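You operate a simulated robot arm through the tools that you are given. There is no shell and no other tool. Be economical: measure what you need, move in short steps, check, and stop when the job is done.

You run a simulated two-armed robot. Do the job below in one go: nothing can be reset, and whatever is moved stays where it is left.

## Task
Take the cap off the white bottle on the top of the wooden counter and lay it down there.

The check looks at the end state, three seconds after you hand in, the way a careful person would. Anything else that was tipped, shoved, dropped, spilled or broken makes it a failure. Lids that push on must go on centred and level and be pressed home; caps that screw on are set level and turned clockwise until they are tight.

## Robot
Two 7-joint arms with two-finger parallel grippers on one trunk, on a base that drives. Base frame: it is fixed to the floor where the robot stands at the start and does not move with it; the origin is under the middle of the robot, x ahead of it, y to its left, z up. Lengths are in m, angles in degrees, forces in N, time in s.
The left shoulder is at the start at [-0.109, 0.119, 0.729], the right one opposite. With the tool pointing down near the work surface each hand reaches from about 0.1 to 0.3 m from the robot's upright axis, wherever it stands, measured 20 degrees to its own side. Payload 3.43 kg a hand.
Tool frame (each hand has its own): the origin (TCP) lies between the finger pads and is the grasp point; the fingertips stand 0.03 m ahead of it; z points along the fingers, y is the line along which they close. The gripper opens to 0.094 m. The fingers are 0.028 m wide and 0.01 m thick; the gripper's body (0.05 by 0.096 m) begins 0.055 m behind the TCP.
Orientation is told as [roll, pitch, yaw] about the base's x, y, z axes, in that order, counted from this pose: with the fingers straight down and closing along the base's y, the tool's x points along the base's -x, its y along +y and its z along -z.

## Interface
- The arms move only by the tool nudge_tool. It takes "left_rows", "right_rows" or both (then of equal length, played together; a hand with none holds still); each is a list of rows, each a list of 7 numbers: the shift along the base's x, y, z in units of 100 mm (1.0 is 100 mm), then the turn, a rotation vector about the base's x, y, z in units of 180 degrees (1.0 is 180 degrees), then the gripper command, from -1 (shut) to 1 (fully open), values between in proportion. In form: [[x, y, z, rx, ry, rz, hand], ...]. A call has 1 to 10 rows; each row is the pose to reach, as a shift and turn from the pose commanded when the call began. A call with a number of a shift or a turn outside -1 to 1 is refused whole. Rows are played at 5 a second. More than 0.05 m and 8.6 degrees between two rows, or a gripper value outside its range, and nothing of the call is played. Where a pose cannot be reached the arm comes as near as it can. A force on the tool above 40 N (or 10 N above the force at the start of the call, whichever is more), or a blocked arm, ends the call early, and 0.2 s more pass. Each finger travels about 0.153 m/s and halts on what it meets, pressing with about 34 N; the grip force reading is that of the motor and also rises with nothing between the fingers. The clock runs only during rows and for 0.2 s after the last one: add rows that repeat a pose to give the fingers time. It gives the time, the measured TCP pose, the force on the tool (base axes), the opening and the grip force at its end, in the units of the frame above (readings bear some noise), with the torque about the TCP (base axes, N m) and any sound that the robot's microphone picked up, and new pictures: "views" is both (left out), scene, wrist or none (wrist: the cameras of the hands that moved).
- Cameras (640 x 400 px; columns grow to the right, rows downward): "scene" is now at [0.0447, -0.0019, 1.4424]; the picture's right is [-0.05, -1.00, 0.00], its down [-0.70, 0.03, -0.71] and it looks along [0.71, -0.03, -0.71] (base axes); focal length 275 px, centre (320, 200). "left" rides on the left gripper at [0.076, -0.014, -0.102] in its tool frame; the picture's right is [0.18, 0.98, 0.00], its down [-0.75, 0.14, -0.64] and it looks along [-0.63, 0.12, 0.77] (tool axes); focal length 243 px, centre (320, 200). "right" rides on the right gripper at [0.076, 0.014, -0.102] in its tool frame; the picture's right is [-0.18, 0.98, 0.00], its down [-0.75, -0.14, -0.64] and it looks along [-0.63, -0.12, 0.77] (tool axes); focal length 243 px, centre (320, 200). There is no depth. A picture from a camera that has moved, and an enlarged one, comes with that camera's place and axes in the base frame and with its lens.
- raise_lower(by): slides the trunk up (or, below 0, down) by that many m; the arms and the scene camera ride with it, the base frame stays. It gives what a move gives, with no picture.
- drive_base(legs): drives the robot by 1 to 6 legs, each [ahead, left, turn to the left] in m, m and degrees, along the robot's own axes; the way and the turn of a leg run together, so that a leg with both is an arc; at most 1.5 m and 180 degrees a leg. The arms and the cameras ride along, it lands a little off, and it stops where it bumps. It gives what a move gives, and a new picture of the scene camera.
- aim_head(pan, tilt): turns the head with the scene camera to pan (to the left, within 143 degrees either way) and tilt (down, from -29 to 69), counted from straight ahead of the robot. It gives what a move gives, and a new picture of the scene camera.
- inspect(camera, box): a new picture of the part [left, top, right, bottom] of that camera's present view, enlarged. No time passes.
- job_done(): hands the job in; it is judged then, once.

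Go step by step. Nothing tells you exact positions but the pictures and the camera data: compare them with the known pose of the tool, close in by small moves and look again before you grip or let go. The budget is 120 turns and 260 pictures, counting those below and the enlarged ones. Unless the task says otherwise, let go and move clear before handing in, and close with one line.

The tools are called after "Call:" as a command line: name --argument value ..., lists and objects as JSON in quotes. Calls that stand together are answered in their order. nudge_tool: Moves the arms, as the interface text tells. Its arguments: {"type":"object","properties":{"left_rows":{"type":"array"},"right_rows":{"type":"array"},"views":{"type":"string","enum":["both","scene","wrist","none"]}},"required":[]} The other tools are called the same way: raise_lower (by) slides the trunk up or down; drive_base (legs) drives the base; aim_head (pan, tilt) turns the head that bears the scene camera; inspect (camera, box) takes an enlarged picture of a part of a camera's view; job_done () hands the job in.

At the start:

```text
time: 0.0
left_tcp_pos: [0.2848, 0.0906, 0.9991]
left_ee_rot: [0.0, -0.1, 0.1]
left_ft_force: [0.1, -0.6, 0.0]
left_ft_torque: [0.0, 0.02, 0.03]
left_finger_gap: 0.0941
left_grip_force: 0.1
right_tcp_pos: [0.2487, -0.1632, 1.0008]
right_ee_rot: [0.1, 0.0, 0.0]
right_ft_force: [-0.5, 0.2, -0.3]
right_ft_torque: [-0.01, -0.02, 0.0]
right_finger_gap: 0.094
right_grip_force: 0.0
trunk travel left (down, up): [-0.15, 0.185]
robot x, y, heading: [0.002, -0.0016, 0.0]
head pan, tilt: [-2.8, 44.9]
```

scene: 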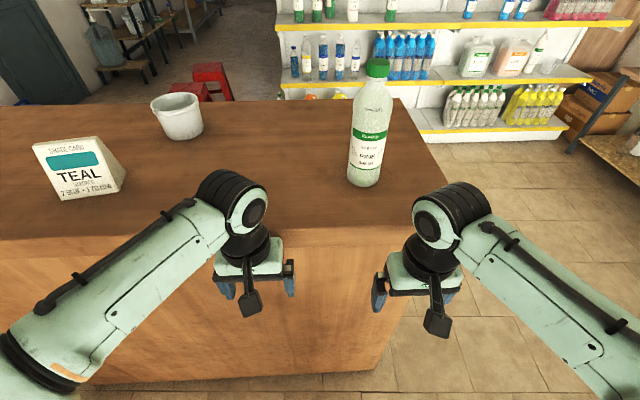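
right: 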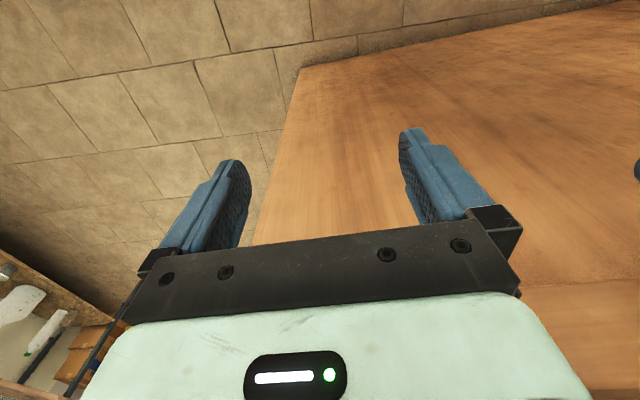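
left: 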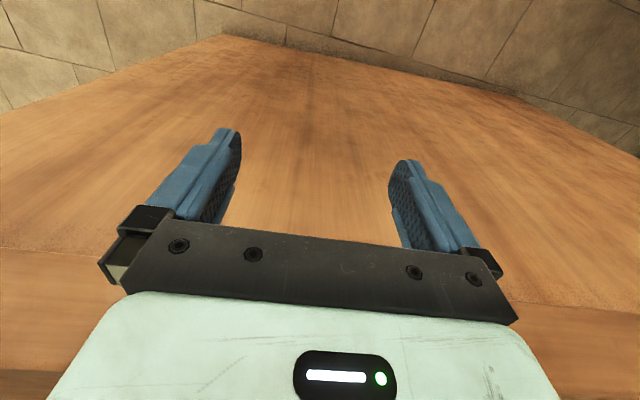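

I see a white bottle with a green cap on the counter, with a sign and a cup to its left. I'll look closer at the bottle, the cap and the sign.

Call:
inspect --camera "scene" --box '[320, 40, 440, 200]'

Call:
inspect --camera "scene" --box '[20, 120, 140, 210]'

Call:
inspect --camera "scene" --box '[350, 50, 400, 90]'

```text
2.50 times, centred on (380, 120) of scene
camera zoom: at [0.0447, -0.0019, 1.4424], right [-0.05, -1.0, 0.0], down [-0.7, 0.03, -0.71], along [0.71, -0.03, -0.71], focal length 688 px, centre (170, 400)
```

zoom: 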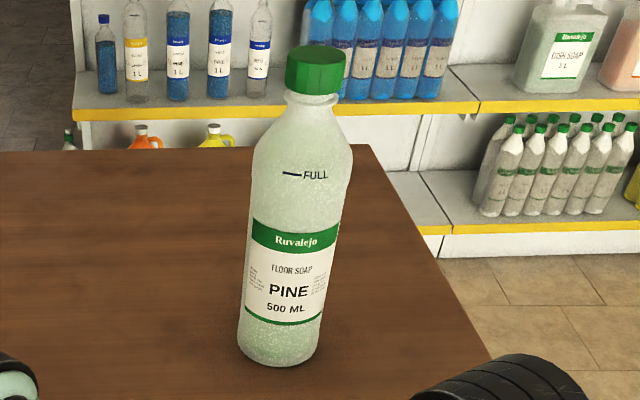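

```text
4.44 times, centred on (80, 165) of scene
camera zoom: at [0.0447, -0.0019, 1.4424], right [-0.05, -1.0, 0.0], down [-0.7, 0.03, -0.71], along [0.71, -0.03, -0.71], focal length 1224 px, centre (1387, 356)
```

zoom: 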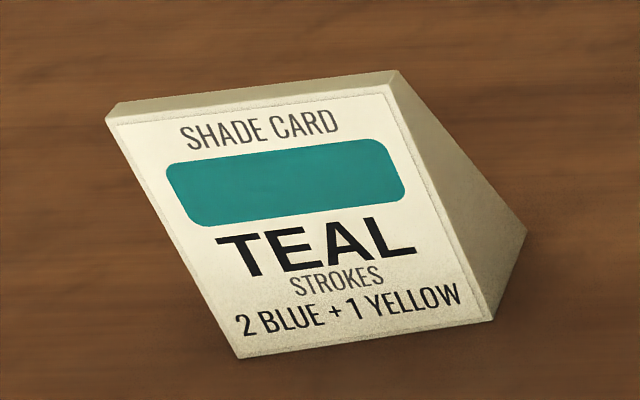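

```text
10.00 times, centred on (375, 70) of scene
camera zoom: at [0.0447, -0.0019, 1.4424], right [-0.05, -1.0, 0.0], down [-0.7, 0.03, -0.71], along [0.71, -0.03, -0.71], focal length 2754 px, centre (-230, 1500)
```

zoom: 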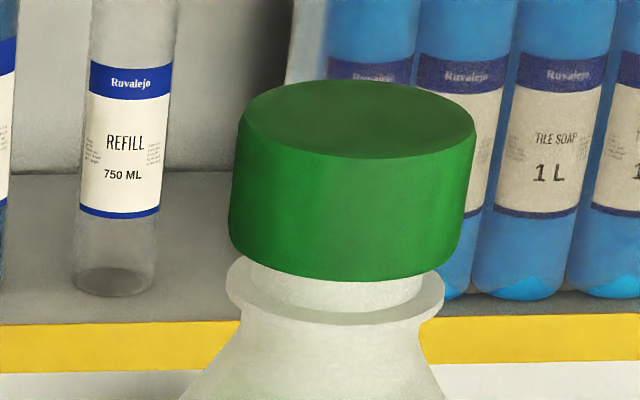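

The bottle looks far from the hands and close to the counter's right end. I'll raise the trunk so the change in view gives me depth.

Call:
raise_lower --by 0.15

Call:
aim_head --pan -8 --tilt 45

Call:
inspect --camera "left" --box '[0, 0, 640, 400]'

Call:
inspect --camera "right" --box '[0, 0, 640, 400]'

```text
time: 1.8
left_tcp_pos: [0.2834, 0.0896, 1.1499]
left_ee_rot: [0.0, 0.0, 0.0]
left_ft_force: [0.0, -0.3, 0.7]
left_ft_torque: [-0.03, -0.01, 0.0]
left_finger_gap: 0.0939
left_grip_force: 0.0
right_tcp_pos: [0.2483, -0.1627, 1.1498]
right_ee_rot: [0.1, 0.0, -0.1]
right_ft_force: [-0.3, 0.1, 0.2]
right_ft_torque: [0.01, 0.0, 0.02]
right_finger_gap: 0.0939
right_grip_force: 0.1
trunk travel left (down, up): [-0.3, 0.035]
robot x, y, heading: [0.0017, -0.0003, -0.1]
head pan, tilt: [-2.8, 44.9]
```

```text
time: 2.4
left_tcp_pos: [0.2841, 0.0908, 1.1508]
left_ee_rot: [0.1, 0.0, 0.0]
left_ft_force: [-0.2, -0.6, -0.2]
left_ft_torque: [0.04, 0.0, 0.02]
left_finger_gap: 0.0937
left_grip_force: 0.1
right_tcp_pos: [0.2491, -0.1621, 1.1494]
right_ee_rot: [0.0, 0.0, 0.0]
right_ft_force: [0.4, -0.5, -0.1]
right_ft_torque: [0.01, -0.03, 0.0]
right_finger_gap: 0.094
right_grip_force: 0.1
trunk travel left (down, up): [-0.3, 0.035]
robot x, y, heading: [-0.0008, 0.0014, -0.1]
head pan, tilt: [-8.0, 45.0]
camera scene: at [0.0356, -0.0093, 1.5944], right [-0.14, -0.99, 0.0], down [-0.7, 0.1, -0.71], along [0.7, -0.1, -0.71], focal length 275 px, centre (320, 200)
```

scene: 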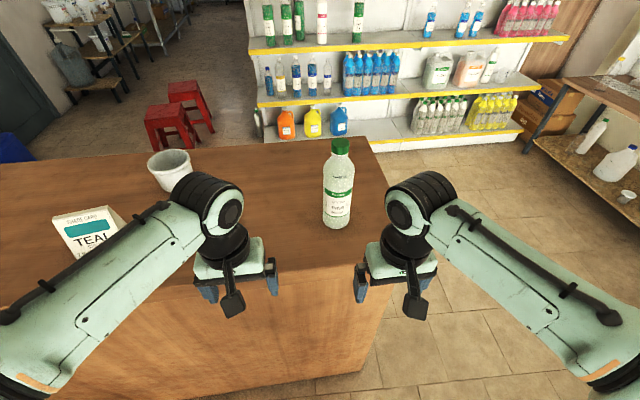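

```text
1.00 times, centred on (320, 200) of left (not enlarged: the box is as wide or as high as the picture)
camera zoom: at [0.2065, 0.0748, 1.252], right [-0.18, 0.98, 0.0], down [0.75, 0.14, 0.64], along [0.63, 0.12, -0.77], focal length 243 px, centre (320, 200)
```

zoom: 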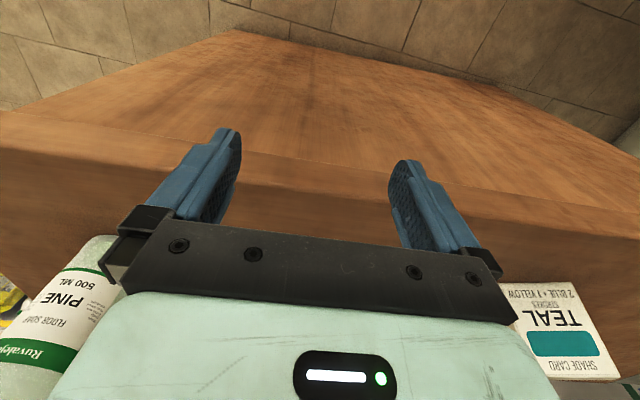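

```text
1.00 times, centred on (320, 200) of right (not enlarged: the box is as wide or as high as the picture)
camera zoom: at [0.1725, -0.1483, 1.2526], right [0.18, 0.98, 0.0], down [0.75, -0.14, 0.64], along [0.63, -0.12, -0.77], focal length 243 px, centre (320, 200)
```

zoom: 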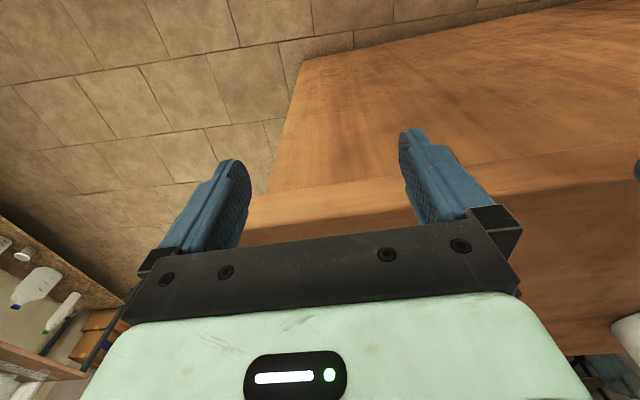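

From the two views the bottle's axis is at about x 0.49, y -0.113, with the cap top near z 1.29, the counter near 1.056 and its front edge near x 0.32. I'll drive a little closer so both hands can reach.

Call:
drive_base --legs '[[0.06, 0, 0]]'

```text
time: 3.4
left_tcp_pos: [0.3428, 0.0891, 1.1498]
left_ee_rot: [0.1, 0.0, 0.0]
left_ft_force: [0.9, 0.7, 0.1]
left_ft_torque: [0.0, 0.01, 0.0]
left_finger_gap: 0.094
left_grip_force: 0.0
right_tcp_pos: [0.308, -0.1629, 1.1501]
right_ee_rot: [0.0, 0.1, 0.0]
right_ft_force: [0.2, 0.2, -0.9]
right_ft_torque: [0.03, 0.03, -0.02]
right_finger_gap: 0.094
right_grip_force: 0.0
trunk travel left (down, up): [-0.3, 0.035]
robot x, y, heading: [0.0608, -0.0006, -0.1]
head pan, tilt: [-8.0, 45.0]
camera scene: at [0.095, -0.0093, 1.5942], right [-0.14, -0.99, 0.0], down [-0.7, 0.1, -0.71], along [0.7, -0.1, -0.71], focal length 275 px, centre (320, 200)
```

scene: 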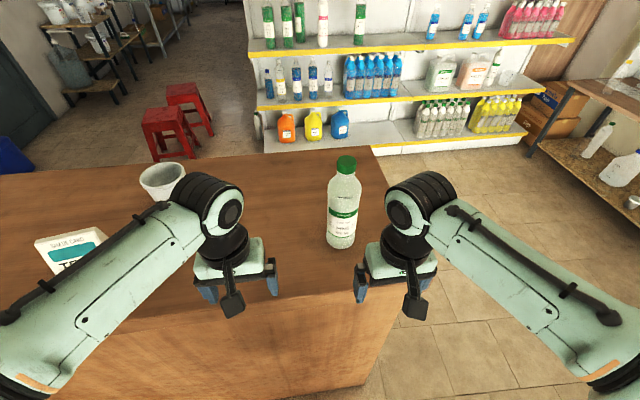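

The bottle estimate holds at about (0.487, -0.113). Next I'll tilt the left hand forward, so it can grip the bottle's body, and watch how it moves.

Call:
nudge_tool --left_rows '[[0, 0, 0.15, 0, -0.04, 0, 1], [0, 0, 0.3, 0, -0.08, 0, 1], [0, 0, 0.45, 0, -0.12, 0, 1], [0, 0, 0.6, 0, -0.16, 0, 1], [0, 0, 0.75, 0, -0.2, 0, 1], [0, 0, 0.9, 0, -0.24, 0, 1], [0, 0, 1.0, 0, -0.28, 0, 1], [0, 0, 1.0, 0, -0.305, 0, 1]]' --views "both"

```text
time: 5.2
left_tcp_pos: [0.3437, 0.0906, 1.2494]
left_ee_rot: [0.0, -55.0, -0.1]
left_ft_force: [0.0, 1.2, -0.1]
left_ft_torque: [0.0, 0.01, 0.03]
left_finger_gap: 0.094
left_grip_force: 0.1
right_tcp_pos: [0.3077, -0.1621, 1.1497]
right_ee_rot: [0.1, 0.0, 0.1]
right_ft_force: [-0.6, 0.5, 0.7]
right_ft_torque: [0.01, 0.01, 0.0]
right_finger_gap: 0.0938
right_grip_force: 0.1
trunk travel left (down, up): [-0.3, 0.035]
robot x, y, heading: [0.0571, -0.0011, 0.3]
head pan, tilt: [-8.0, 45.0]
camera scene: at [0.0945, -0.0094, 1.5944], right [-0.14, -0.99, 0.0], down [-0.7, 0.1, -0.71], along [0.7, -0.1, -0.71], focal length 275 px, centre (320, 200)
camera left: at [0.2142, 0.0746, 1.2462], right [-0.1, 0.98, -0.15], down [-0.09, 0.14, 0.99], along [0.99, 0.12, 0.08], focal length 243 px, centre (320, 200)
```

scene: 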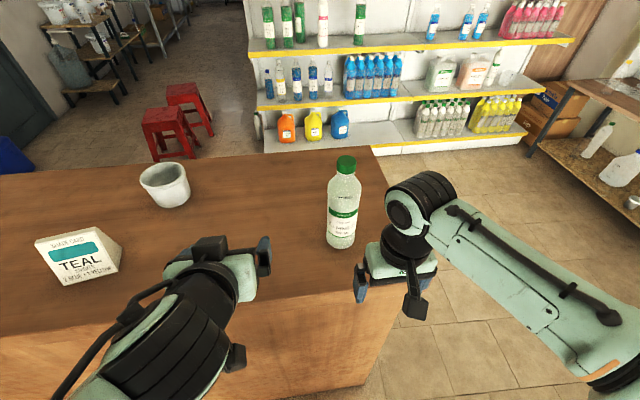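
left: 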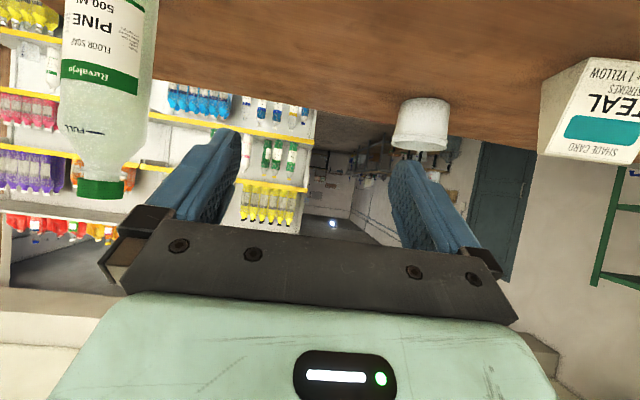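

The left hand tilted cleanly. Now I'll yaw it towards the bottle and bring it in front.

Call:
nudge_tool --left_rows '[[0, -0.2, 0, 0, 0, -0.04, 1], [0, -0.4, 0, 0, 0, -0.08, 1], [0.1, -0.6, 0, 0, 0, -0.12, 1], [0.2, -0.8, -0.1, 0, 0, -0.15, 1], [0.3, -1.0, -0.2, 0, 0, -0.167, 1]]' --views "both"

```text
time: 6.4
left_tcp_pos: [0.3731, -0.0108, 1.2303]
left_ee_rot: [0.1, -54.9, -30.3]
left_ft_force: [0.0, 0.6, 0.3]
left_ft_torque: [0.0, -0.03, 0.01]
left_finger_gap: 0.0936
left_grip_force: 0.0
right_tcp_pos: [0.3088, -0.1618, 1.1493]
right_ee_rot: [0.0, 0.0, 0.0]
right_ft_force: [0.0, 0.1, 0.1]
right_ft_torque: [0.0, 0.03, -0.01]
right_finger_gap: 0.0942
right_grip_force: 0.0
trunk travel left (down, up): [-0.3, 0.035]
robot x, y, heading: [0.0591, -0.0001, 0.1]
head pan, tilt: [-8.0, 45.0]
camera scene: at [0.0954, -0.0097, 1.5944], right [-0.14, -0.99, 0.0], down [-0.7, 0.1, -0.71], along [0.7, -0.1, -0.71], focal length 275 px, centre (320, 200)
camera left: at [0.255, 0.0406, 1.2257], right [0.4, 0.9, -0.15], down [-0.01, 0.17, 0.99], along [0.92, -0.4, 0.08], focal length 243 px, centre (320, 200)
```

scene: 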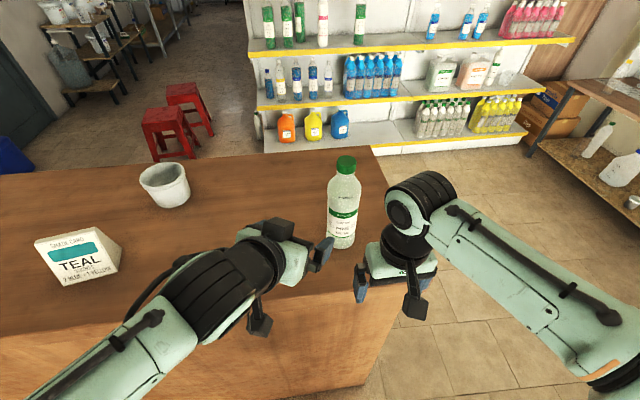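
left: 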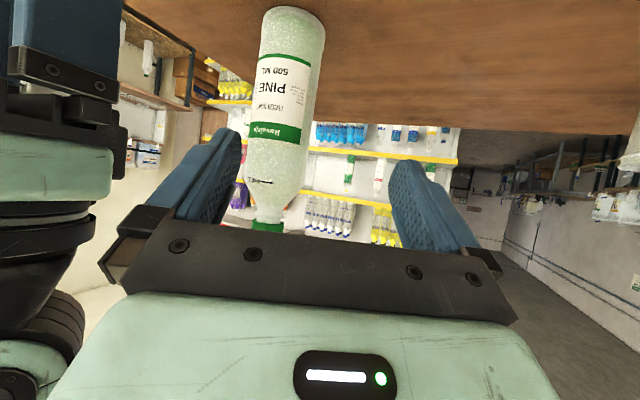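

By triangulation the bottle is near (0.48, -0.115). I'll move the right hand up and aside, and line the left hand up in front of the bottle.

Call:
nudge_tool --left_rows '[[0, 0, 0, 0, 0, 0, 1], [0, 0, 0, 0, 0, 0, 1], [0.1, -0.2, -0.05, 0, 0, 0, 1], [0.2, -0.4, -0.1, 0, 0, 0, 1], [0.29, -0.6, -0.17, 0, 0, 0, 1]]' --right_rows '[[0, -0.3, 0.2, 0, 0, 0, 1], [0, -0.6, 0.4, 0, 0, 0, 1], [0, -0.9, 0.6, 0, 0, 0, 1], [0, -0.9, 0.8, 0, 0, 0, 1], [0, -0.9, 1.0, 0, 0, 0, 1]]' --views "both"

```text
time: 7.6
left_tcp_pos: [0.4017, -0.0712, 1.2134]
left_ee_rot: [0.0, -54.9, -30.0]
left_ft_force: [0.0, -0.1, -0.3]
left_ft_torque: [0.03, 0.01, -0.01]
left_finger_gap: 0.0942
left_grip_force: 0.0
right_tcp_pos: [0.31, -0.2522, 1.2495]
right_ee_rot: [0.0, 0.0, -0.1]
right_ft_force: [0.6, -0.2, 0.0]
right_ft_torque: [0.03, 0.0, 0.01]
right_finger_gap: 0.0941
right_grip_force: 0.0
trunk travel left (down, up): [-0.3, 0.035]
robot x, y, heading: [0.059, 0.0021, 0.1]
head pan, tilt: [-8.0, 45.0]
camera scene: at [0.0955, -0.0099, 1.5944], right [-0.14, -0.99, 0.0], down [-0.7, 0.1, -0.71], along [0.7, -0.1, -0.71], focal length 275 px, centre (320, 200)
camera right: at [0.233, -0.2388, 1.3529], right [0.18, 0.98, 0.0], down [0.75, -0.14, 0.64], along [0.63, -0.12, -0.77], focal length 243 px, centre (320, 200)
camera left: at [0.284, -0.0198, 1.209], right [0.4, 0.9, -0.15], down [-0.01, 0.17, 0.99], along [0.92, -0.39, 0.07], focal length 243 px, centre (320, 200)
```

scene: 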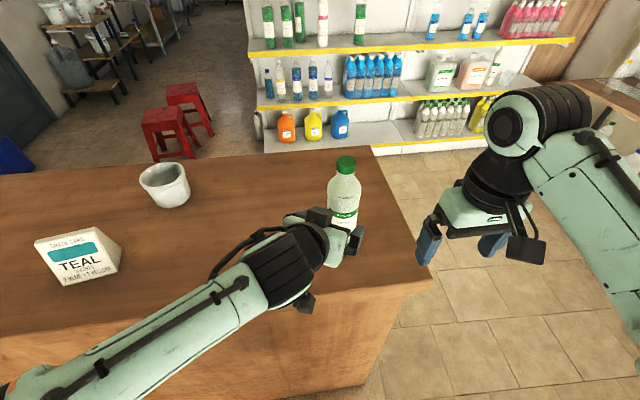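
right: 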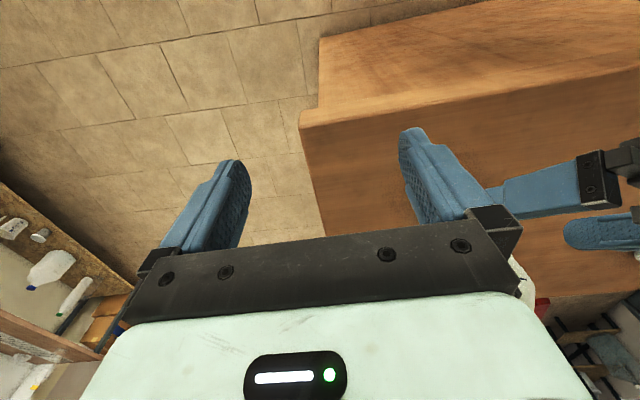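
left: 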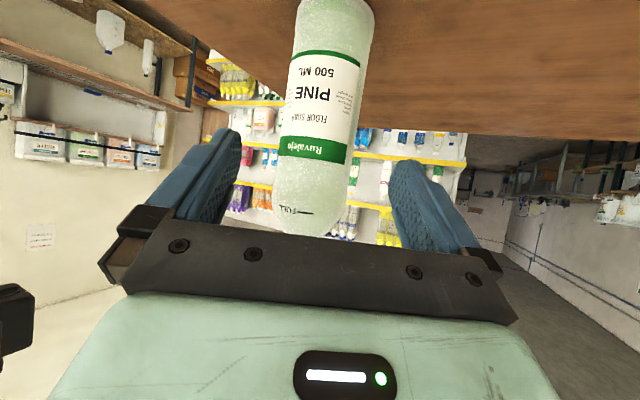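

The bottle sits nearly centred between the left fingers. I'll advance slowly, halfway first.

Call:
nudge_tool --left_rows '[[0.1, -0.05, -0.05, 0, 0, 0, 1], [0.2, -0.09, -0.1, 0, 0, 0, 1], [0.3, -0.14, -0.16, 0, 0, 0, 1], [0.4, -0.19, -0.21, 0, 0, 0, 1], [0.5, -0.24, -0.27, 0, 0, 0, 1]]' --views "both"

```text
time: 8.8
left_tcp_pos: [0.4522, -0.095, 1.1846]
left_ee_rot: [0.0, -54.9, -30.1]
left_ft_force: [-0.4, -0.8, 0.9]
left_ft_torque: [0.01, 0.03, 0.03]
left_finger_gap: 0.0941
left_grip_force: 0.1
right_tcp_pos: [0.3087, -0.2532, 1.2494]
right_ee_rot: [0.1, -0.1, 0.0]
right_ft_force: [0.2, 0.7, -0.2]
right_ft_torque: [-0.01, 0.01, 0.02]
right_finger_gap: 0.094
right_grip_force: 0.1
trunk travel left (down, up): [-0.3, 0.035]
robot x, y, heading: [0.0594, -0.0011, 0.2]
head pan, tilt: [-8.0, 45.0]
camera scene: at [0.0951, -0.0095, 1.5944], right [-0.14, -0.99, 0.0], down [-0.7, 0.1, -0.71], along [0.7, -0.1, -0.71], focal length 275 px, centre (320, 200)
camera left: at [0.3336, -0.0437, 1.1816], right [0.4, 0.9, -0.15], down [-0.01, 0.17, 0.99], along [0.92, -0.39, 0.08], focal length 243 px, centre (320, 200)
```

scene: 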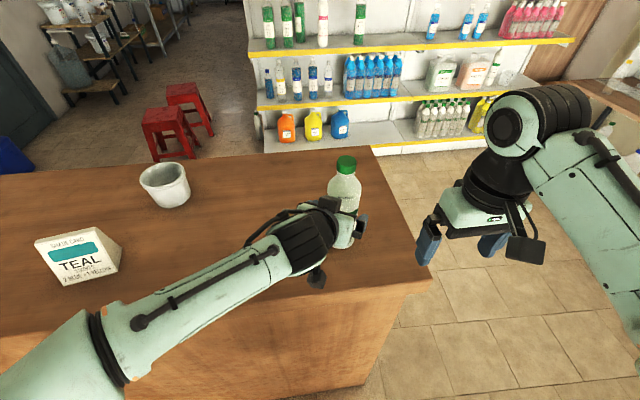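
left: 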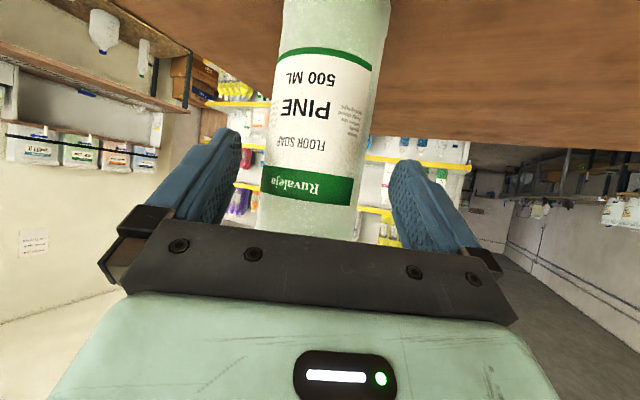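

Still centred with clear gaps on both sides. I'll make the last advance of about 3 cm and then close gently.

Call:
nudge_tool --left_rows '[[0.1, -0.05, -0.05, 0, 0, 0, 1], [0.2, -0.11, -0.1, 0, 0, 0, 1], [0.28, -0.15, -0.15, 0, 0, 0, 1]]' --views "both"

```text
time: 9.6
left_tcp_pos: [0.4798, -0.1095, 1.1714]
left_ee_rot: [0.1, -54.9, -30.1]
left_ft_force: [0.3, -0.4, -0.1]
left_ft_torque: [-0.01, 0.01, 0.03]
left_finger_gap: 0.0941
left_grip_force: 0.1
right_tcp_pos: [0.3099, -0.2527, 1.2507]
right_ee_rot: [0.0, 0.1, -0.1]
right_ft_force: [0.7, -0.6, -0.3]
right_ft_torque: [0.0, -0.01, 0.01]
right_finger_gap: 0.0941
right_grip_force: 0.0
trunk travel left (down, up): [-0.3, 0.035]
robot x, y, heading: [0.0595, 0.0011, 0.1]
head pan, tilt: [-8.0, 45.0]
camera scene: at [0.095, -0.0094, 1.5944], right [-0.14, -0.99, 0.0], down [-0.7, 0.1, -0.71], along [0.7, -0.1, -0.71], focal length 275 px, centre (320, 200)
camera left: at [0.3611, -0.0588, 1.1674], right [0.4, 0.9, -0.15], down [-0.01, 0.17, 0.99], along [0.92, -0.39, 0.08], focal length 243 px, centre (320, 200)
```

scene: 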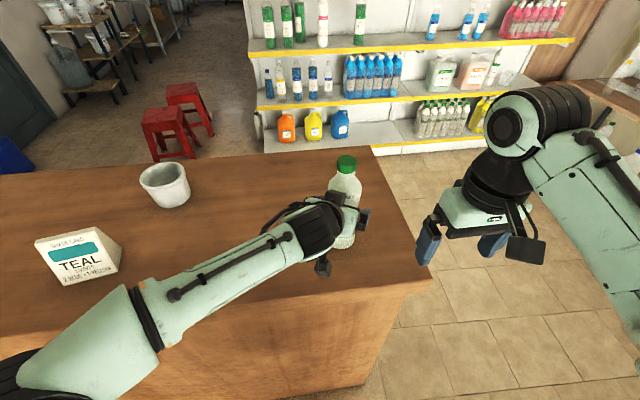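
left: 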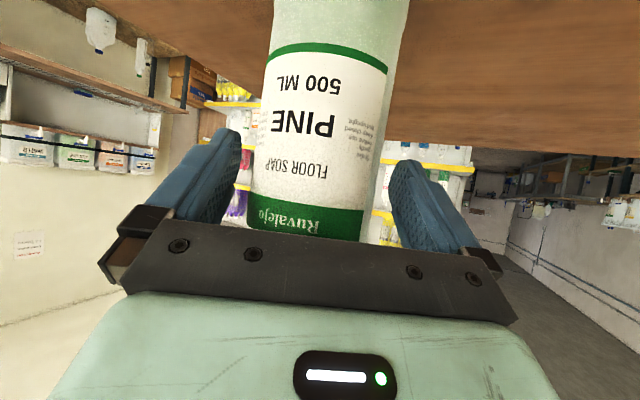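

Centred around the bottle, so I'll close the left fingers gradually.

Call:
nudge_tool --left_rows '[[0, 0, 0, 0, 0, 0, 0.7], [0, 0, 0, 0, 0, 0, 0.55], [0, 0, 0, 0, 0, 0, 0.45], [0, 0, 0, 0, 0, 0, 0.35], [0, 0, 0, 0, 0, 0, 0.2], [0, 0, 0, 0, 0, 0, 0.0], [0, 0, 0, 0, 0, 0, -0.5]]' --views "both"

```text
time: 11.2
left_tcp_pos: [0.4795, -0.1098, 1.1715]
left_ee_rot: [0.0, -54.9, -30.1]
left_ft_force: [0.5, -0.2, 0.7]
left_ft_torque: [-0.02, -0.07, 0.0]
left_finger_gap: 0.0685
left_grip_force: 34.0
right_tcp_pos: [0.3096, -0.2529, 1.2496]
right_ee_rot: [0.1, 0.0, 0.0]
right_ft_force: [-0.8, -0.3, 0.5]
right_ft_torque: [0.01, -0.02, -0.03]
right_finger_gap: 0.0939
right_grip_force: 0.1
trunk travel left (down, up): [-0.3, 0.035]
robot x, y, heading: [0.0573, -0.0018, -0.2]
head pan, tilt: [-8.0, 45.0]
camera scene: at [0.0947, -0.0094, 1.5944], right [-0.14, -0.99, 0.0], down [-0.7, 0.1, -0.71], along [0.7, -0.1, -0.71], focal length 275 px, centre (320, 200)
camera left: at [0.3608, -0.0587, 1.1674], right [0.4, 0.9, -0.15], down [-0.01, 0.17, 0.99], along [0.92, -0.39, 0.08], focal length 243 px, centre (320, 200)
```

scene: 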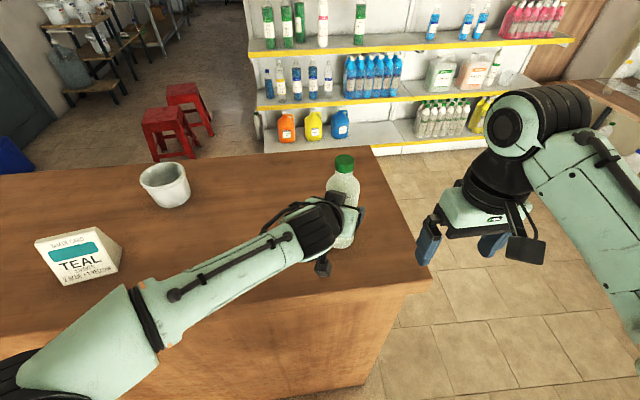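
left: 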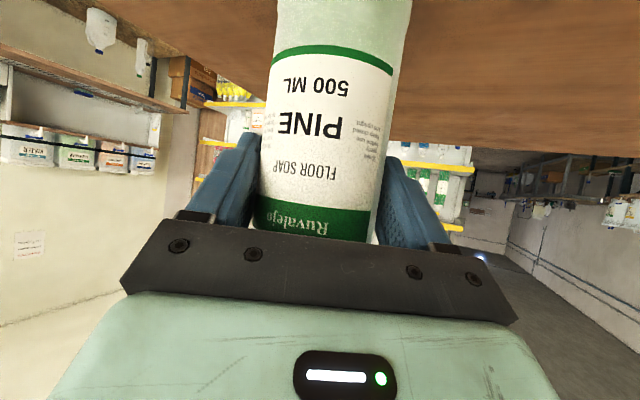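

The bottle is held, 68.5 mm across at the grip. Now I'll measure the cap closely and raise the right hand.

Call:
inspect --camera "scene" --box '[310, 140, 390, 190]'

Call:
nudge_tool --right_rows '[[0, 0, 0.25, 0, 0, 0, 1], [0.15, 0, 0.5, 0, 0, 0, 1], [0.3, 0, 0.75, 0, 0, 0, 1], [0.5, 0, 1.0, 0, 0, 0, 1], [0.75, 0.3, 1.0, 0, 0, 0, 1]]' --views "both"

```text
8.00 times, centred on (350, 165) of scene
camera zoom: at [0.0947, -0.0094, 1.5944], right [-0.14, -0.99, 0.0], down [-0.7, 0.1, -0.71], along [0.7, -0.1, -0.71], focal length 2203 px, centre (80, 480)
```

zoom: 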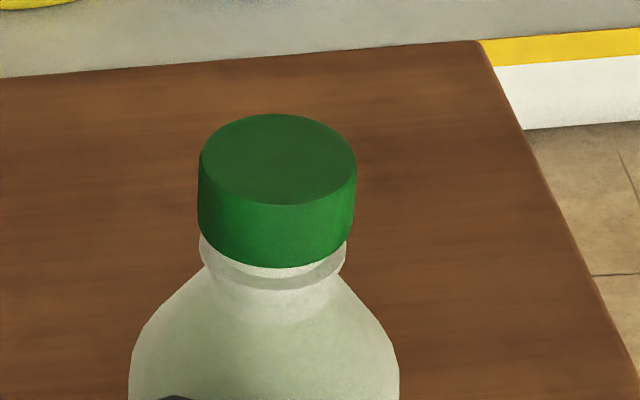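

```text
time: 12.4
left_tcp_pos: [0.4798, -0.1094, 1.1701]
left_ee_rot: [0.0, -54.9, -30.2]
left_ft_force: [0.2, -0.4, 1.3]
left_ft_torque: [0.05, -0.07, 0.02]
left_finger_gap: 0.0684
left_grip_force: 33.8
right_tcp_pos: [0.312, -0.2531, 1.283]
right_ee_rot: [0.0, 0.0, -0.1]
right_ft_force: [0.0, 0.3, -0.7]
right_ft_torque: [0.01, -0.01, 0.03]
right_finger_gap: 0.0939
right_grip_force: 0.2
right hand out of reach, approached as far as the arm can: row 2, 3, 4, 5
trunk travel left (down, up): [-0.3, 0.035]
robot x, y, heading: [0.0598, -0.0006, 0.1]
head pan, tilt: [-8.0, 45.0]
camera scene: at [0.0947, -0.0093, 1.5944], right [-0.14, -0.99, 0.0], down [-0.7, 0.1, -0.71], along [0.7, -0.1, -0.71], focal length 275 px, centre (320, 200)
camera right: at [0.2366, -0.2379, 1.3857], right [0.18, 0.98, 0.0], down [0.75, -0.14, 0.64], along [0.63, -0.12, -0.77], focal length 243 px, centre (320, 200)
```

scene: 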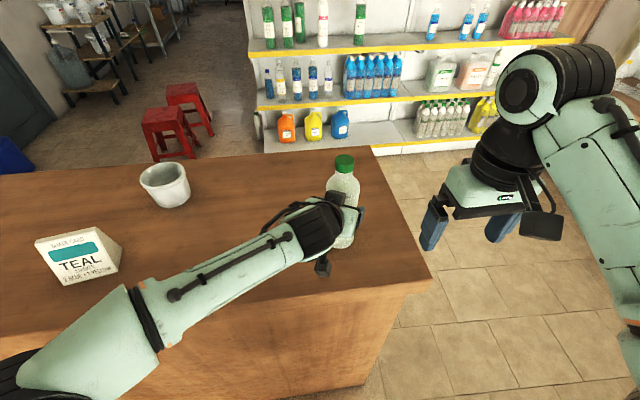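
right: 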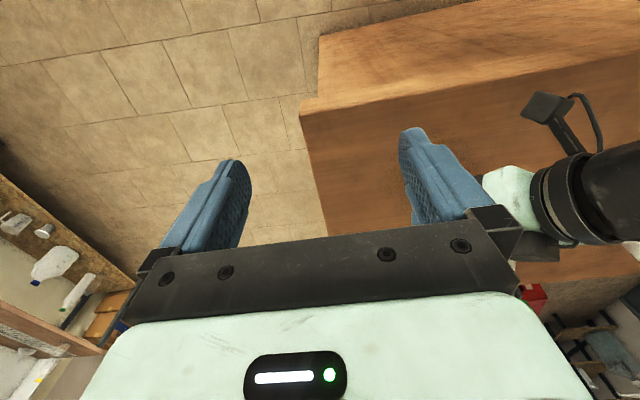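

The right hand can't get that high and far out with the fingers straight down. I'll look down to see how much room the base has before the counter.

Call:
aim_head --pan 0 --tilt 69

```text
time: 13.3
left_tcp_pos: [0.4786, -0.1091, 1.1698]
left_ee_rot: [0.0, -54.9, -30.1]
left_ft_force: [0.4, 0.2, 0.5]
left_ft_torque: [0.08, -0.06, 0.04]
left_finger_gap: 0.0685
left_grip_force: 34.2
right_tcp_pos: [0.3125, -0.2528, 1.2827]
right_ee_rot: [0.0, 0.0, 0.1]
right_ft_force: [0.2, 0.1, 0.2]
right_ft_torque: [-0.02, 0.0, -0.02]
right_finger_gap: 0.0941
right_grip_force: 0.0
trunk travel left (down, up): [-0.3, 0.035]
robot x, y, heading: [0.0579, 0.0002, -0.2]
head pan, tilt: [0.0, 68.8]
camera scene: at [0.0701, 0.002, 1.5656], right [0.0, -1.0, 0.0], down [-0.93, 0.0, -0.36], along [0.36, 0.0, -0.93], focal length 275 px, centre (320, 200)
```

scene: 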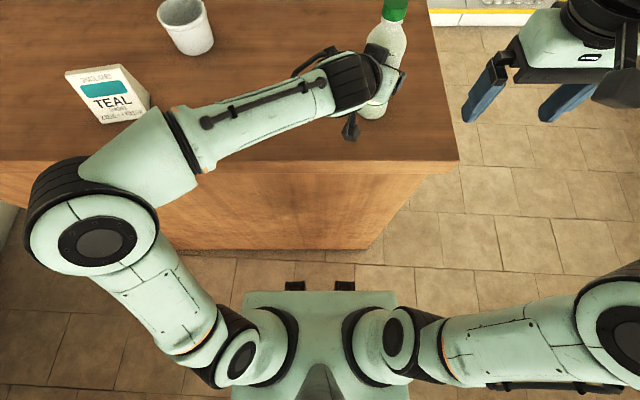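

The base front is at about x 0.19 and the counter panel at about 0.37, so there's room for roughly 0.1 m more. I'll release the bottle, back the left hand straight out, then drive closer.

Call:
nudge_tool --left_rows '[[0, 0, 0, 0, 0, 0, 0.6], [0, 0, 0, 0, 0, 0, 1], [0, 0, 0, 0, 0, 0, 1], [-0.2, 0.12, 0.1, 0, 0, 0, 1], [-0.4, 0.23, 0.22, 0, 0, 0, 1], [-0.6, 0.35, 0.33, 0, 0, 0, 1], [-0.8, 0.46, 0.44, 0, 0, 0, 1], [-1.0, 0.58, 0.55, 0, 0, 0, 1]]' --views "both"

```text
time: 15.1
left_tcp_pos: [0.3784, -0.0513, 1.2265]
left_ee_rot: [0.1, -55.0, -30.1]
left_ft_force: [-0.7, -0.2, 0.6]
left_ft_torque: [-0.02, 0.03, 0.0]
left_finger_gap: 0.0938
left_grip_force: 0.0
right_tcp_pos: [0.3116, -0.2524, 1.283]
right_ee_rot: [0.0, -0.1, -0.1]
right_ft_force: [-0.4, -0.7, -0.1]
right_ft_torque: [0.05, -0.04, 0.03]
right_finger_gap: 0.094
right_grip_force: 0.1
trunk travel left (down, up): [-0.3, 0.035]
robot x, y, heading: [0.0583, 0.0002, 0.0]
head pan, tilt: [0.0, 68.8]
camera scene: at [0.0694, 0.0025, 1.5655], right [0.0, -1.0, 0.0], down [-0.93, 0.0, -0.36], along [0.36, 0.0, -0.93], focal length 275 px, centre (320, 200)
camera left: at [0.2601, 0.0004, 1.2227], right [0.4, 0.9, -0.15], down [-0.01, 0.17, 0.99], along [0.92, -0.39, 0.08], focal length 243 px, centre (320, 200)
```

scene: 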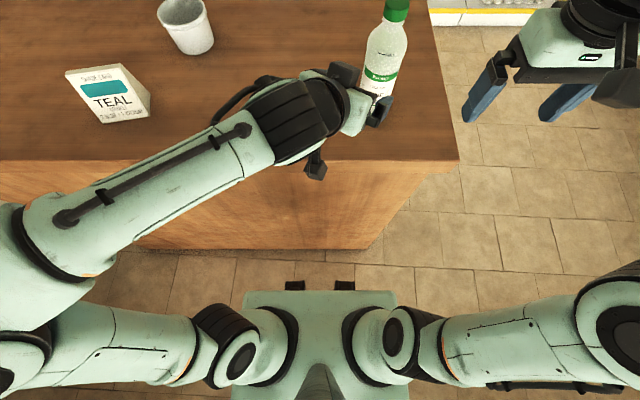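
left: 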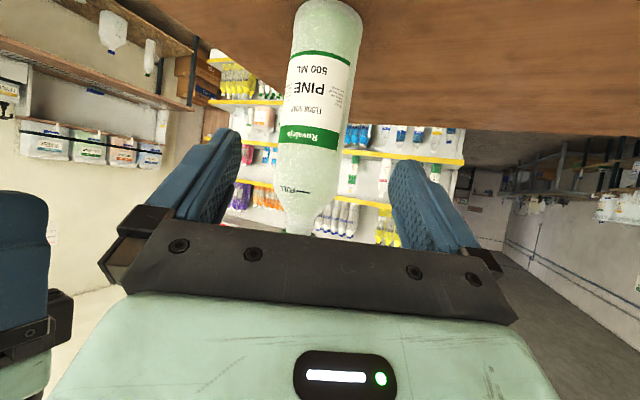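

The bottle is standing undisturbed. I'll pull the left hand back another 0.1 m before driving.

Call:
nudge_tool --left_rows '[[-0.25, 0, 0, 0, 0, 0, 1], [-0.5, 0, 0, 0, 0, 0, 1], [-0.75, 0, 0, 0, 0, 0, 1], [-1.0, 0, 0, 0, 0, 0, 1]]' --views "scene"

Call:
raise_lower --by 0.03

```text
time: 16.1
left_tcp_pos: [0.2775, -0.053, 1.2258]
left_ee_rot: [0.0, -54.9, -30.1]
left_ft_force: [0.0, -1.0, -0.1]
left_ft_torque: [0.02, -0.01, -0.02]
left_finger_gap: 0.0937
left_grip_force: 0.0
right_tcp_pos: [0.3119, -0.2522, 1.2825]
right_ee_rot: [0.0, -0.1, 0.0]
right_ft_force: [0.3, 0.4, -0.5]
right_ft_torque: [-0.04, 0.01, -0.03]
right_finger_gap: 0.0939
right_grip_force: 0.2
trunk travel left (down, up): [-0.3, 0.035]
robot x, y, heading: [0.0597, -0.0, -0.3]
head pan, tilt: [0.0, 68.8]
camera scene: at [0.0692, 0.0021, 1.5655], right [0.0, -1.0, 0.0], down [-0.93, 0.0, -0.36], along [0.36, 0.0, -0.93], focal length 275 px, centre (320, 200)
```

scene: 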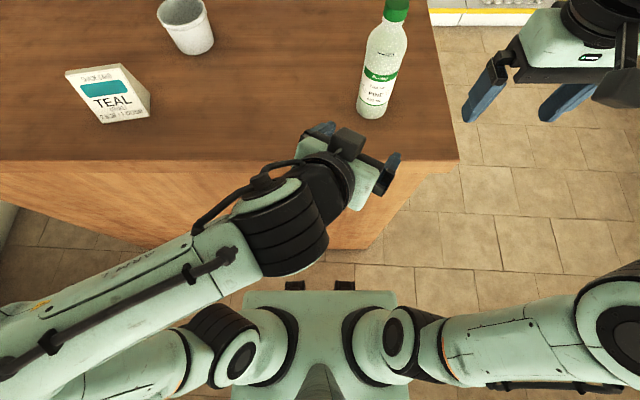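

```text
time: 16.8
left_tcp_pos: [0.2791, -0.0513, 1.2564]
left_ee_rot: [0.1, -54.8, -30.2]
left_ft_force: [-0.5, 0.3, 0.4]
left_ft_torque: [0.0, -0.02, 0.01]
left_finger_gap: 0.0936
left_grip_force: 0.1
right_tcp_pos: [0.3124, -0.2502, 1.3144]
right_ee_rot: [-0.1, 0.0, 0.0]
right_ft_force: [-0.1, 0.2, -0.3]
right_ft_torque: [-0.01, -0.04, 0.01]
right_finger_gap: 0.0942
right_grip_force: 0.2
trunk travel left (down, up): [-0.33, 0.005]
robot x, y, heading: [0.0603, 0.002, 0.1]
head pan, tilt: [0.0, 68.8]
```

There's room, so I'll drive 0.1 m ahead.

Call:
drive_base --legs '[[0.1, 0, 0]]'

```text
time: 17.8
left_tcp_pos: [0.3121, -0.0515, 1.2559]
left_ee_rot: [-0.1, -54.6, -29.9]
left_ft_force: [1.2, -0.6, -0.8]
left_ft_torque: [-0.01, 0.03, -0.02]
left_finger_gap: 0.0941
left_grip_force: 0.0
right_tcp_pos: [0.3465, -0.2508, 1.3117]
right_ee_rot: [0.0, 0.3, 0.0]
right_ft_force: [0.7, 0.9, 0.9]
right_ft_torque: [-0.01, 0.06, -0.02]
right_finger_gap: 0.0941
right_grip_force: 0.0
trunk travel left (down, up): [-0.33, 0.005]
robot x, y, heading: [0.0855, -0.0001, -0.1]
head pan, tilt: [0.0, 68.8]
stopped in leg 1: the robot was blocked; the commanded pose is now the measured one
camera scene: at [0.1029, 0.0019, 1.5971], right [0.0, -1.0, 0.0], down [-0.93, 0.0, -0.36], along [0.36, 0.0, -0.93], focal length 275 px, centre (320, 200)
```

scene: 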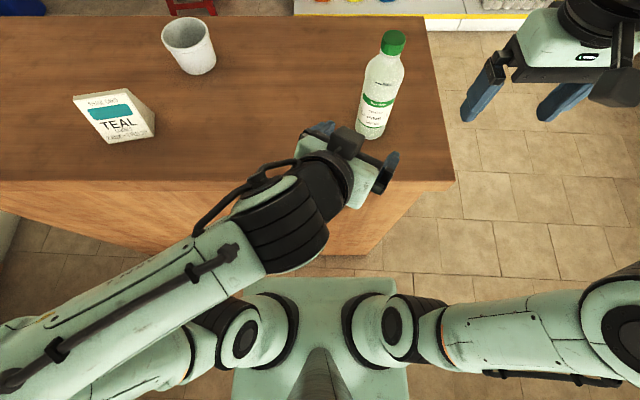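

The base touched the counter panel, with the robot at x≈0.088, and the bottle still stands. I'll back off a hair, then use tilted tools for both hands: left low on the body, right on the cap.

Call:
drive_base --legs '[[-0.012, 0, 0]]'

Call:
aim_head --pan -12 --tilt 50

```text
time: 18.5
left_tcp_pos: [0.2982, -0.0515, 1.2556]
left_ee_rot: [0.0, -54.7, -29.9]
left_ft_force: [0.4, 0.7, -0.5]
left_ft_torque: [0.0, 0.0, -0.01]
left_finger_gap: 0.0941
left_grip_force: 0.1
right_tcp_pos: [0.33, -0.2518, 1.3134]
right_ee_rot: [0.0, 0.2, 0.0]
right_ft_force: [0.3, 0.6, 0.2]
right_ft_torque: [0.0, 0.02, 0.0]
right_finger_gap: 0.0942
right_grip_force: 0.1
trunk travel left (down, up): [-0.33, 0.005]
robot x, y, heading: [0.0732, -0.0035, -0.1]
head pan, tilt: [0.0, 68.8]
camera scene: at [0.0872, 0.002, 1.5969], right [0.0, -1.0, 0.0], down [-0.93, 0.0, -0.36], along [0.36, 0.0, -0.93], focal length 275 px, centre (320, 200)
```

scene: 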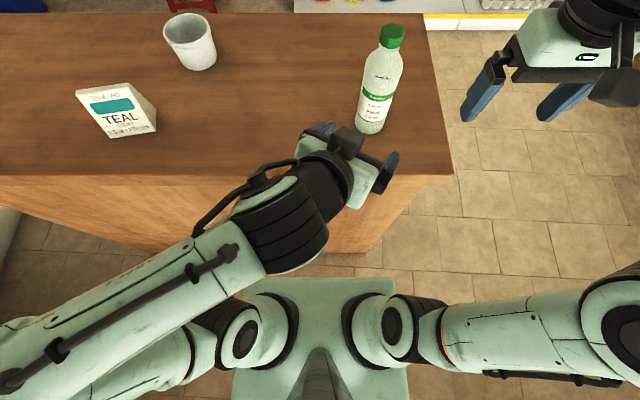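

```text
time: 19.3
left_tcp_pos: [0.2952, -0.0513, 1.256]
left_ee_rot: [0.0, -54.8, -30.0]
left_ft_force: [0.7, -0.7, 0.1]
left_ft_torque: [0.0, -0.01, -0.02]
left_finger_gap: 0.0939
left_grip_force: 0.1
right_tcp_pos: [0.3288, -0.2515, 1.3122]
right_ee_rot: [0.0, 0.1, 0.0]
right_ft_force: [0.1, 0.3, 0.3]
right_ft_torque: [0.03, -0.04, 0.0]
right_finger_gap: 0.0936
right_grip_force: 0.1
trunk travel left (down, up): [-0.33, 0.005]
robot x, y, heading: [0.0762, -0.0003, -0.3]
head pan, tilt: [-12.0, 50.0]
camera scene: at [0.1045, -0.0139, 1.6186], right [-0.21, -0.98, 0.0], down [-0.75, 0.16, -0.64], along [0.63, -0.13, -0.77], focal length 275 px, centre (320, 200)
```

scene: 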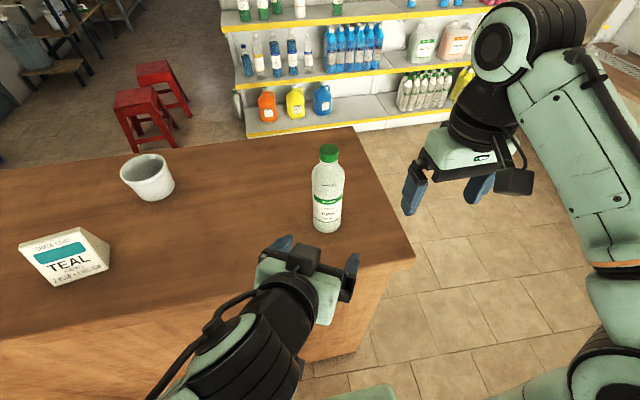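

Bottle confirmed at about (0.482, -0.108), with the cap top near z 1.295. I'll bring the left hand back in, yawed to -45° and lower on the body, to leave room for the right hand.

Call:
nudge_tool --left_rows '[[0, 0.1, 0, 0, 0, -0.04, 1], [0.2, 0.12, -0.1, 0, 0, -0.083, 1], [0.45, 0.12, -0.25, 0, 0, -0.083, 1], [0.75, 0.12, -0.4, 0, 0, -0.083, 1], [1.0, 0.12, -0.55, 0, 0, -0.083, 1]]' --views "both"

```text
time: 20.5
left_tcp_pos: [0.3966, -0.0401, 1.2019]
left_ee_rot: [0.0, -54.8, -44.9]
left_ft_force: [-0.3, 0.6, 0.4]
left_ft_torque: [0.0, 0.02, 0.02]
left_finger_gap: 0.0939
left_grip_force: 0.1
right_tcp_pos: [0.329, -0.2514, 1.3124]
right_ee_rot: [0.0, 0.3, 0.1]
right_ft_force: [-0.6, 0.0, -0.9]
right_ft_torque: [-0.01, 0.01, -0.02]
right_finger_gap: 0.0942
right_grip_force: 0.0
trunk travel left (down, up): [-0.33, 0.005]
robot x, y, heading: [0.0759, -0.0043, 0.1]
head pan, tilt: [-12.0, 50.0]
camera scene: at [0.1056, -0.0143, 1.6187], right [-0.21, -0.98, 0.0], down [-0.75, 0.16, -0.64], along [0.63, -0.13, -0.77], focal length 275 px, centre (320, 200)
camera left: at [0.2959, 0.0406, 1.1973], right [0.62, 0.77, -0.15], down [0.04, 0.16, 0.99], along [0.78, -0.62, 0.07], focal length 243 px, centre (320, 200)
```

scene: 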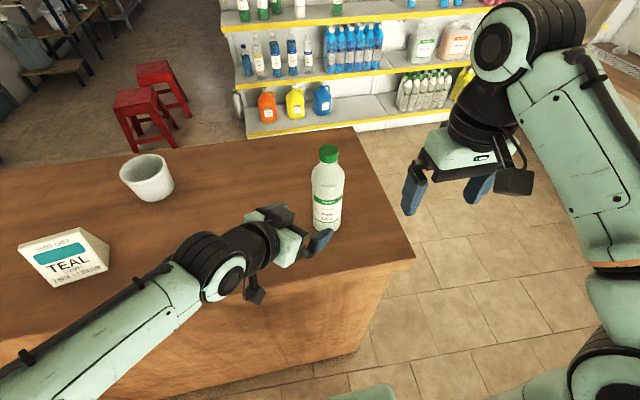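
left: 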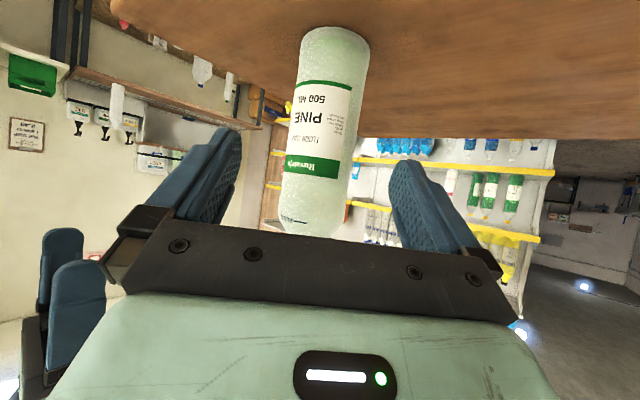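

The wrist view agrees with (0.482, -0.108). I'll correct sideways by 12 mm, then advance most of the way.

Call:
nudge_tool --left_rows '[[0.09, 0.09, -0.15, 0, 0, 0, 1], [0.24, -0.07, -0.3, 0, 0, 0, 1], [0.39, -0.22, -0.45, 0, 0, 0, 1], [0.54, -0.37, -0.6, 0, 0, 0, 1], [0.62, -0.45, -0.7, 0, 0, 0, 1]]' --views "both"

```text
time: 21.7
left_tcp_pos: [0.4578, -0.0854, 1.131]
left_ee_rot: [-0.1, -54.9, -44.9]
left_ft_force: [0.0, -0.5, -0.3]
left_ft_torque: [0.04, -0.01, -0.02]
left_finger_gap: 0.094
left_grip_force: 0.1
right_tcp_pos: [0.33, -0.2519, 1.3112]
right_ee_rot: [-0.1, 0.1, 0.0]
right_ft_force: [1.0, -0.4, 1.3]
right_ft_torque: [-0.01, 0.05, 0.0]
right_finger_gap: 0.094
right_grip_force: 0.1
trunk travel left (down, up): [-0.33, 0.005]
robot x, y, heading: [0.0727, 0.0006, 0.0]
head pan, tilt: [-12.0, 50.0]
camera scene: at [0.1049, -0.0143, 1.6186], right [-0.21, -0.98, 0.0], down [-0.75, 0.16, -0.64], along [0.63, -0.13, -0.77], focal length 275 px, centre (320, 200)
camera left: at [0.3566, -0.0057, 1.1277], right [0.62, 0.77, -0.15], down [0.04, 0.16, 0.99], along [0.78, -0.62, 0.07], focal length 243 px, centre (320, 200)
```

scene: 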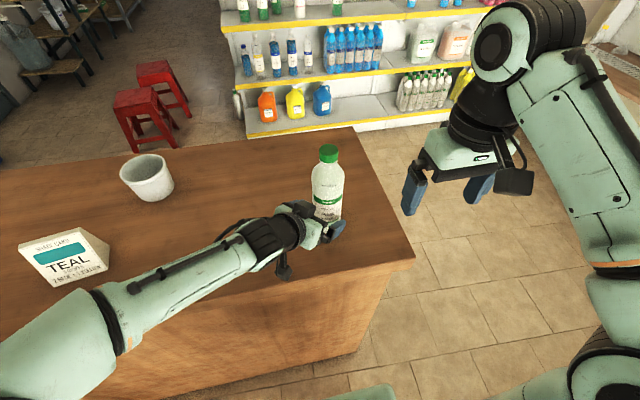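
left: 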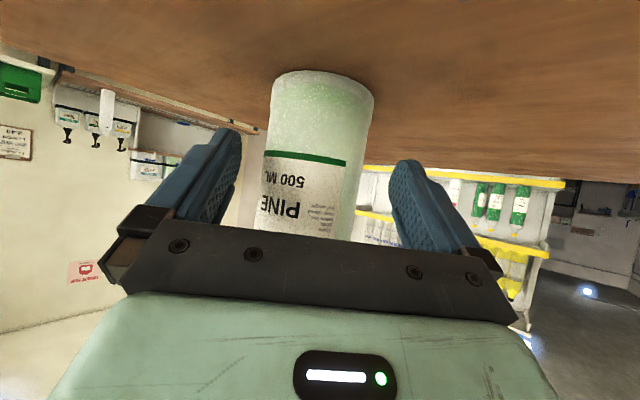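

Centred. I'll advance the last 3 cm and close.

Call:
nudge_tool --left_rows '[[0.12, -0.12, -0.03, 0, 0, 0, 1], [0.24, -0.23, -0.06, 0, 0, 0, 1], [0.24, -0.23, -0.06, 0, 0, 0, 0.7], [0.24, -0.23, -0.06, 0, 0, 0, 0.55], [0.24, -0.23, -0.06, 0, 0, 0, 0.45], [0.24, -0.23, -0.06, 0, 0, 0, 0.3], [0.24, -0.23, -0.06, 0, 0, 0, 0.0], [0.24, -0.23, -0.06, 0, 0, 0, -0.5]]' --views "both"

```text
time: 23.5
left_tcp_pos: [0.4821, -0.1071, 1.126]
left_ee_rot: [0.0, -54.7, -44.9]
left_ft_force: [-0.6, 1.0, 1.2]
left_ft_torque: [-0.04, -0.05, -0.03]
left_finger_gap: 0.0688
left_grip_force: 33.8
right_tcp_pos: [0.3307, -0.25, 1.3125]
right_ee_rot: [0.1, 0.1, 0.0]
right_ft_force: [-0.4, 0.7, 0.2]
right_ft_torque: [-0.01, 0.03, 0.0]
right_finger_gap: 0.0939
right_grip_force: 0.0
trunk travel left (down, up): [-0.33, 0.005]
robot x, y, heading: [0.0728, -0.0023, 0.0]
head pan, tilt: [-12.0, 50.0]
camera scene: at [0.1047, -0.0141, 1.6186], right [-0.21, -0.98, 0.0], down [-0.75, 0.16, -0.64], along [0.63, -0.13, -0.77], focal length 275 px, centre (320, 200)
camera left: at [0.3806, -0.0279, 1.1217], right [0.62, 0.77, -0.15], down [0.04, 0.16, 0.99], along [0.78, -0.62, 0.07], focal length 243 px, centre (320, 200)
```

scene: 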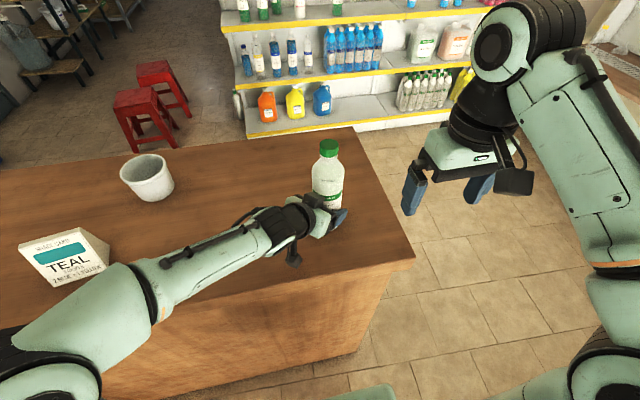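
left: 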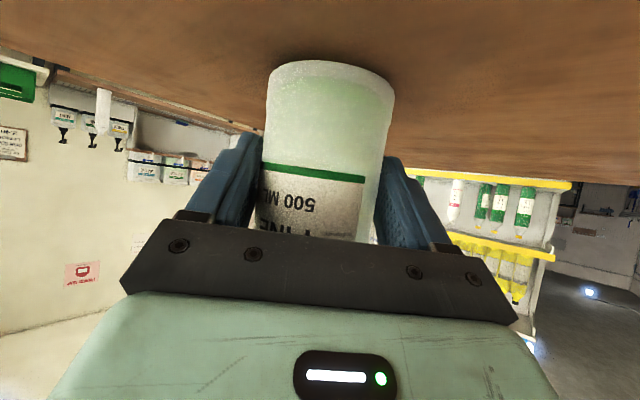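

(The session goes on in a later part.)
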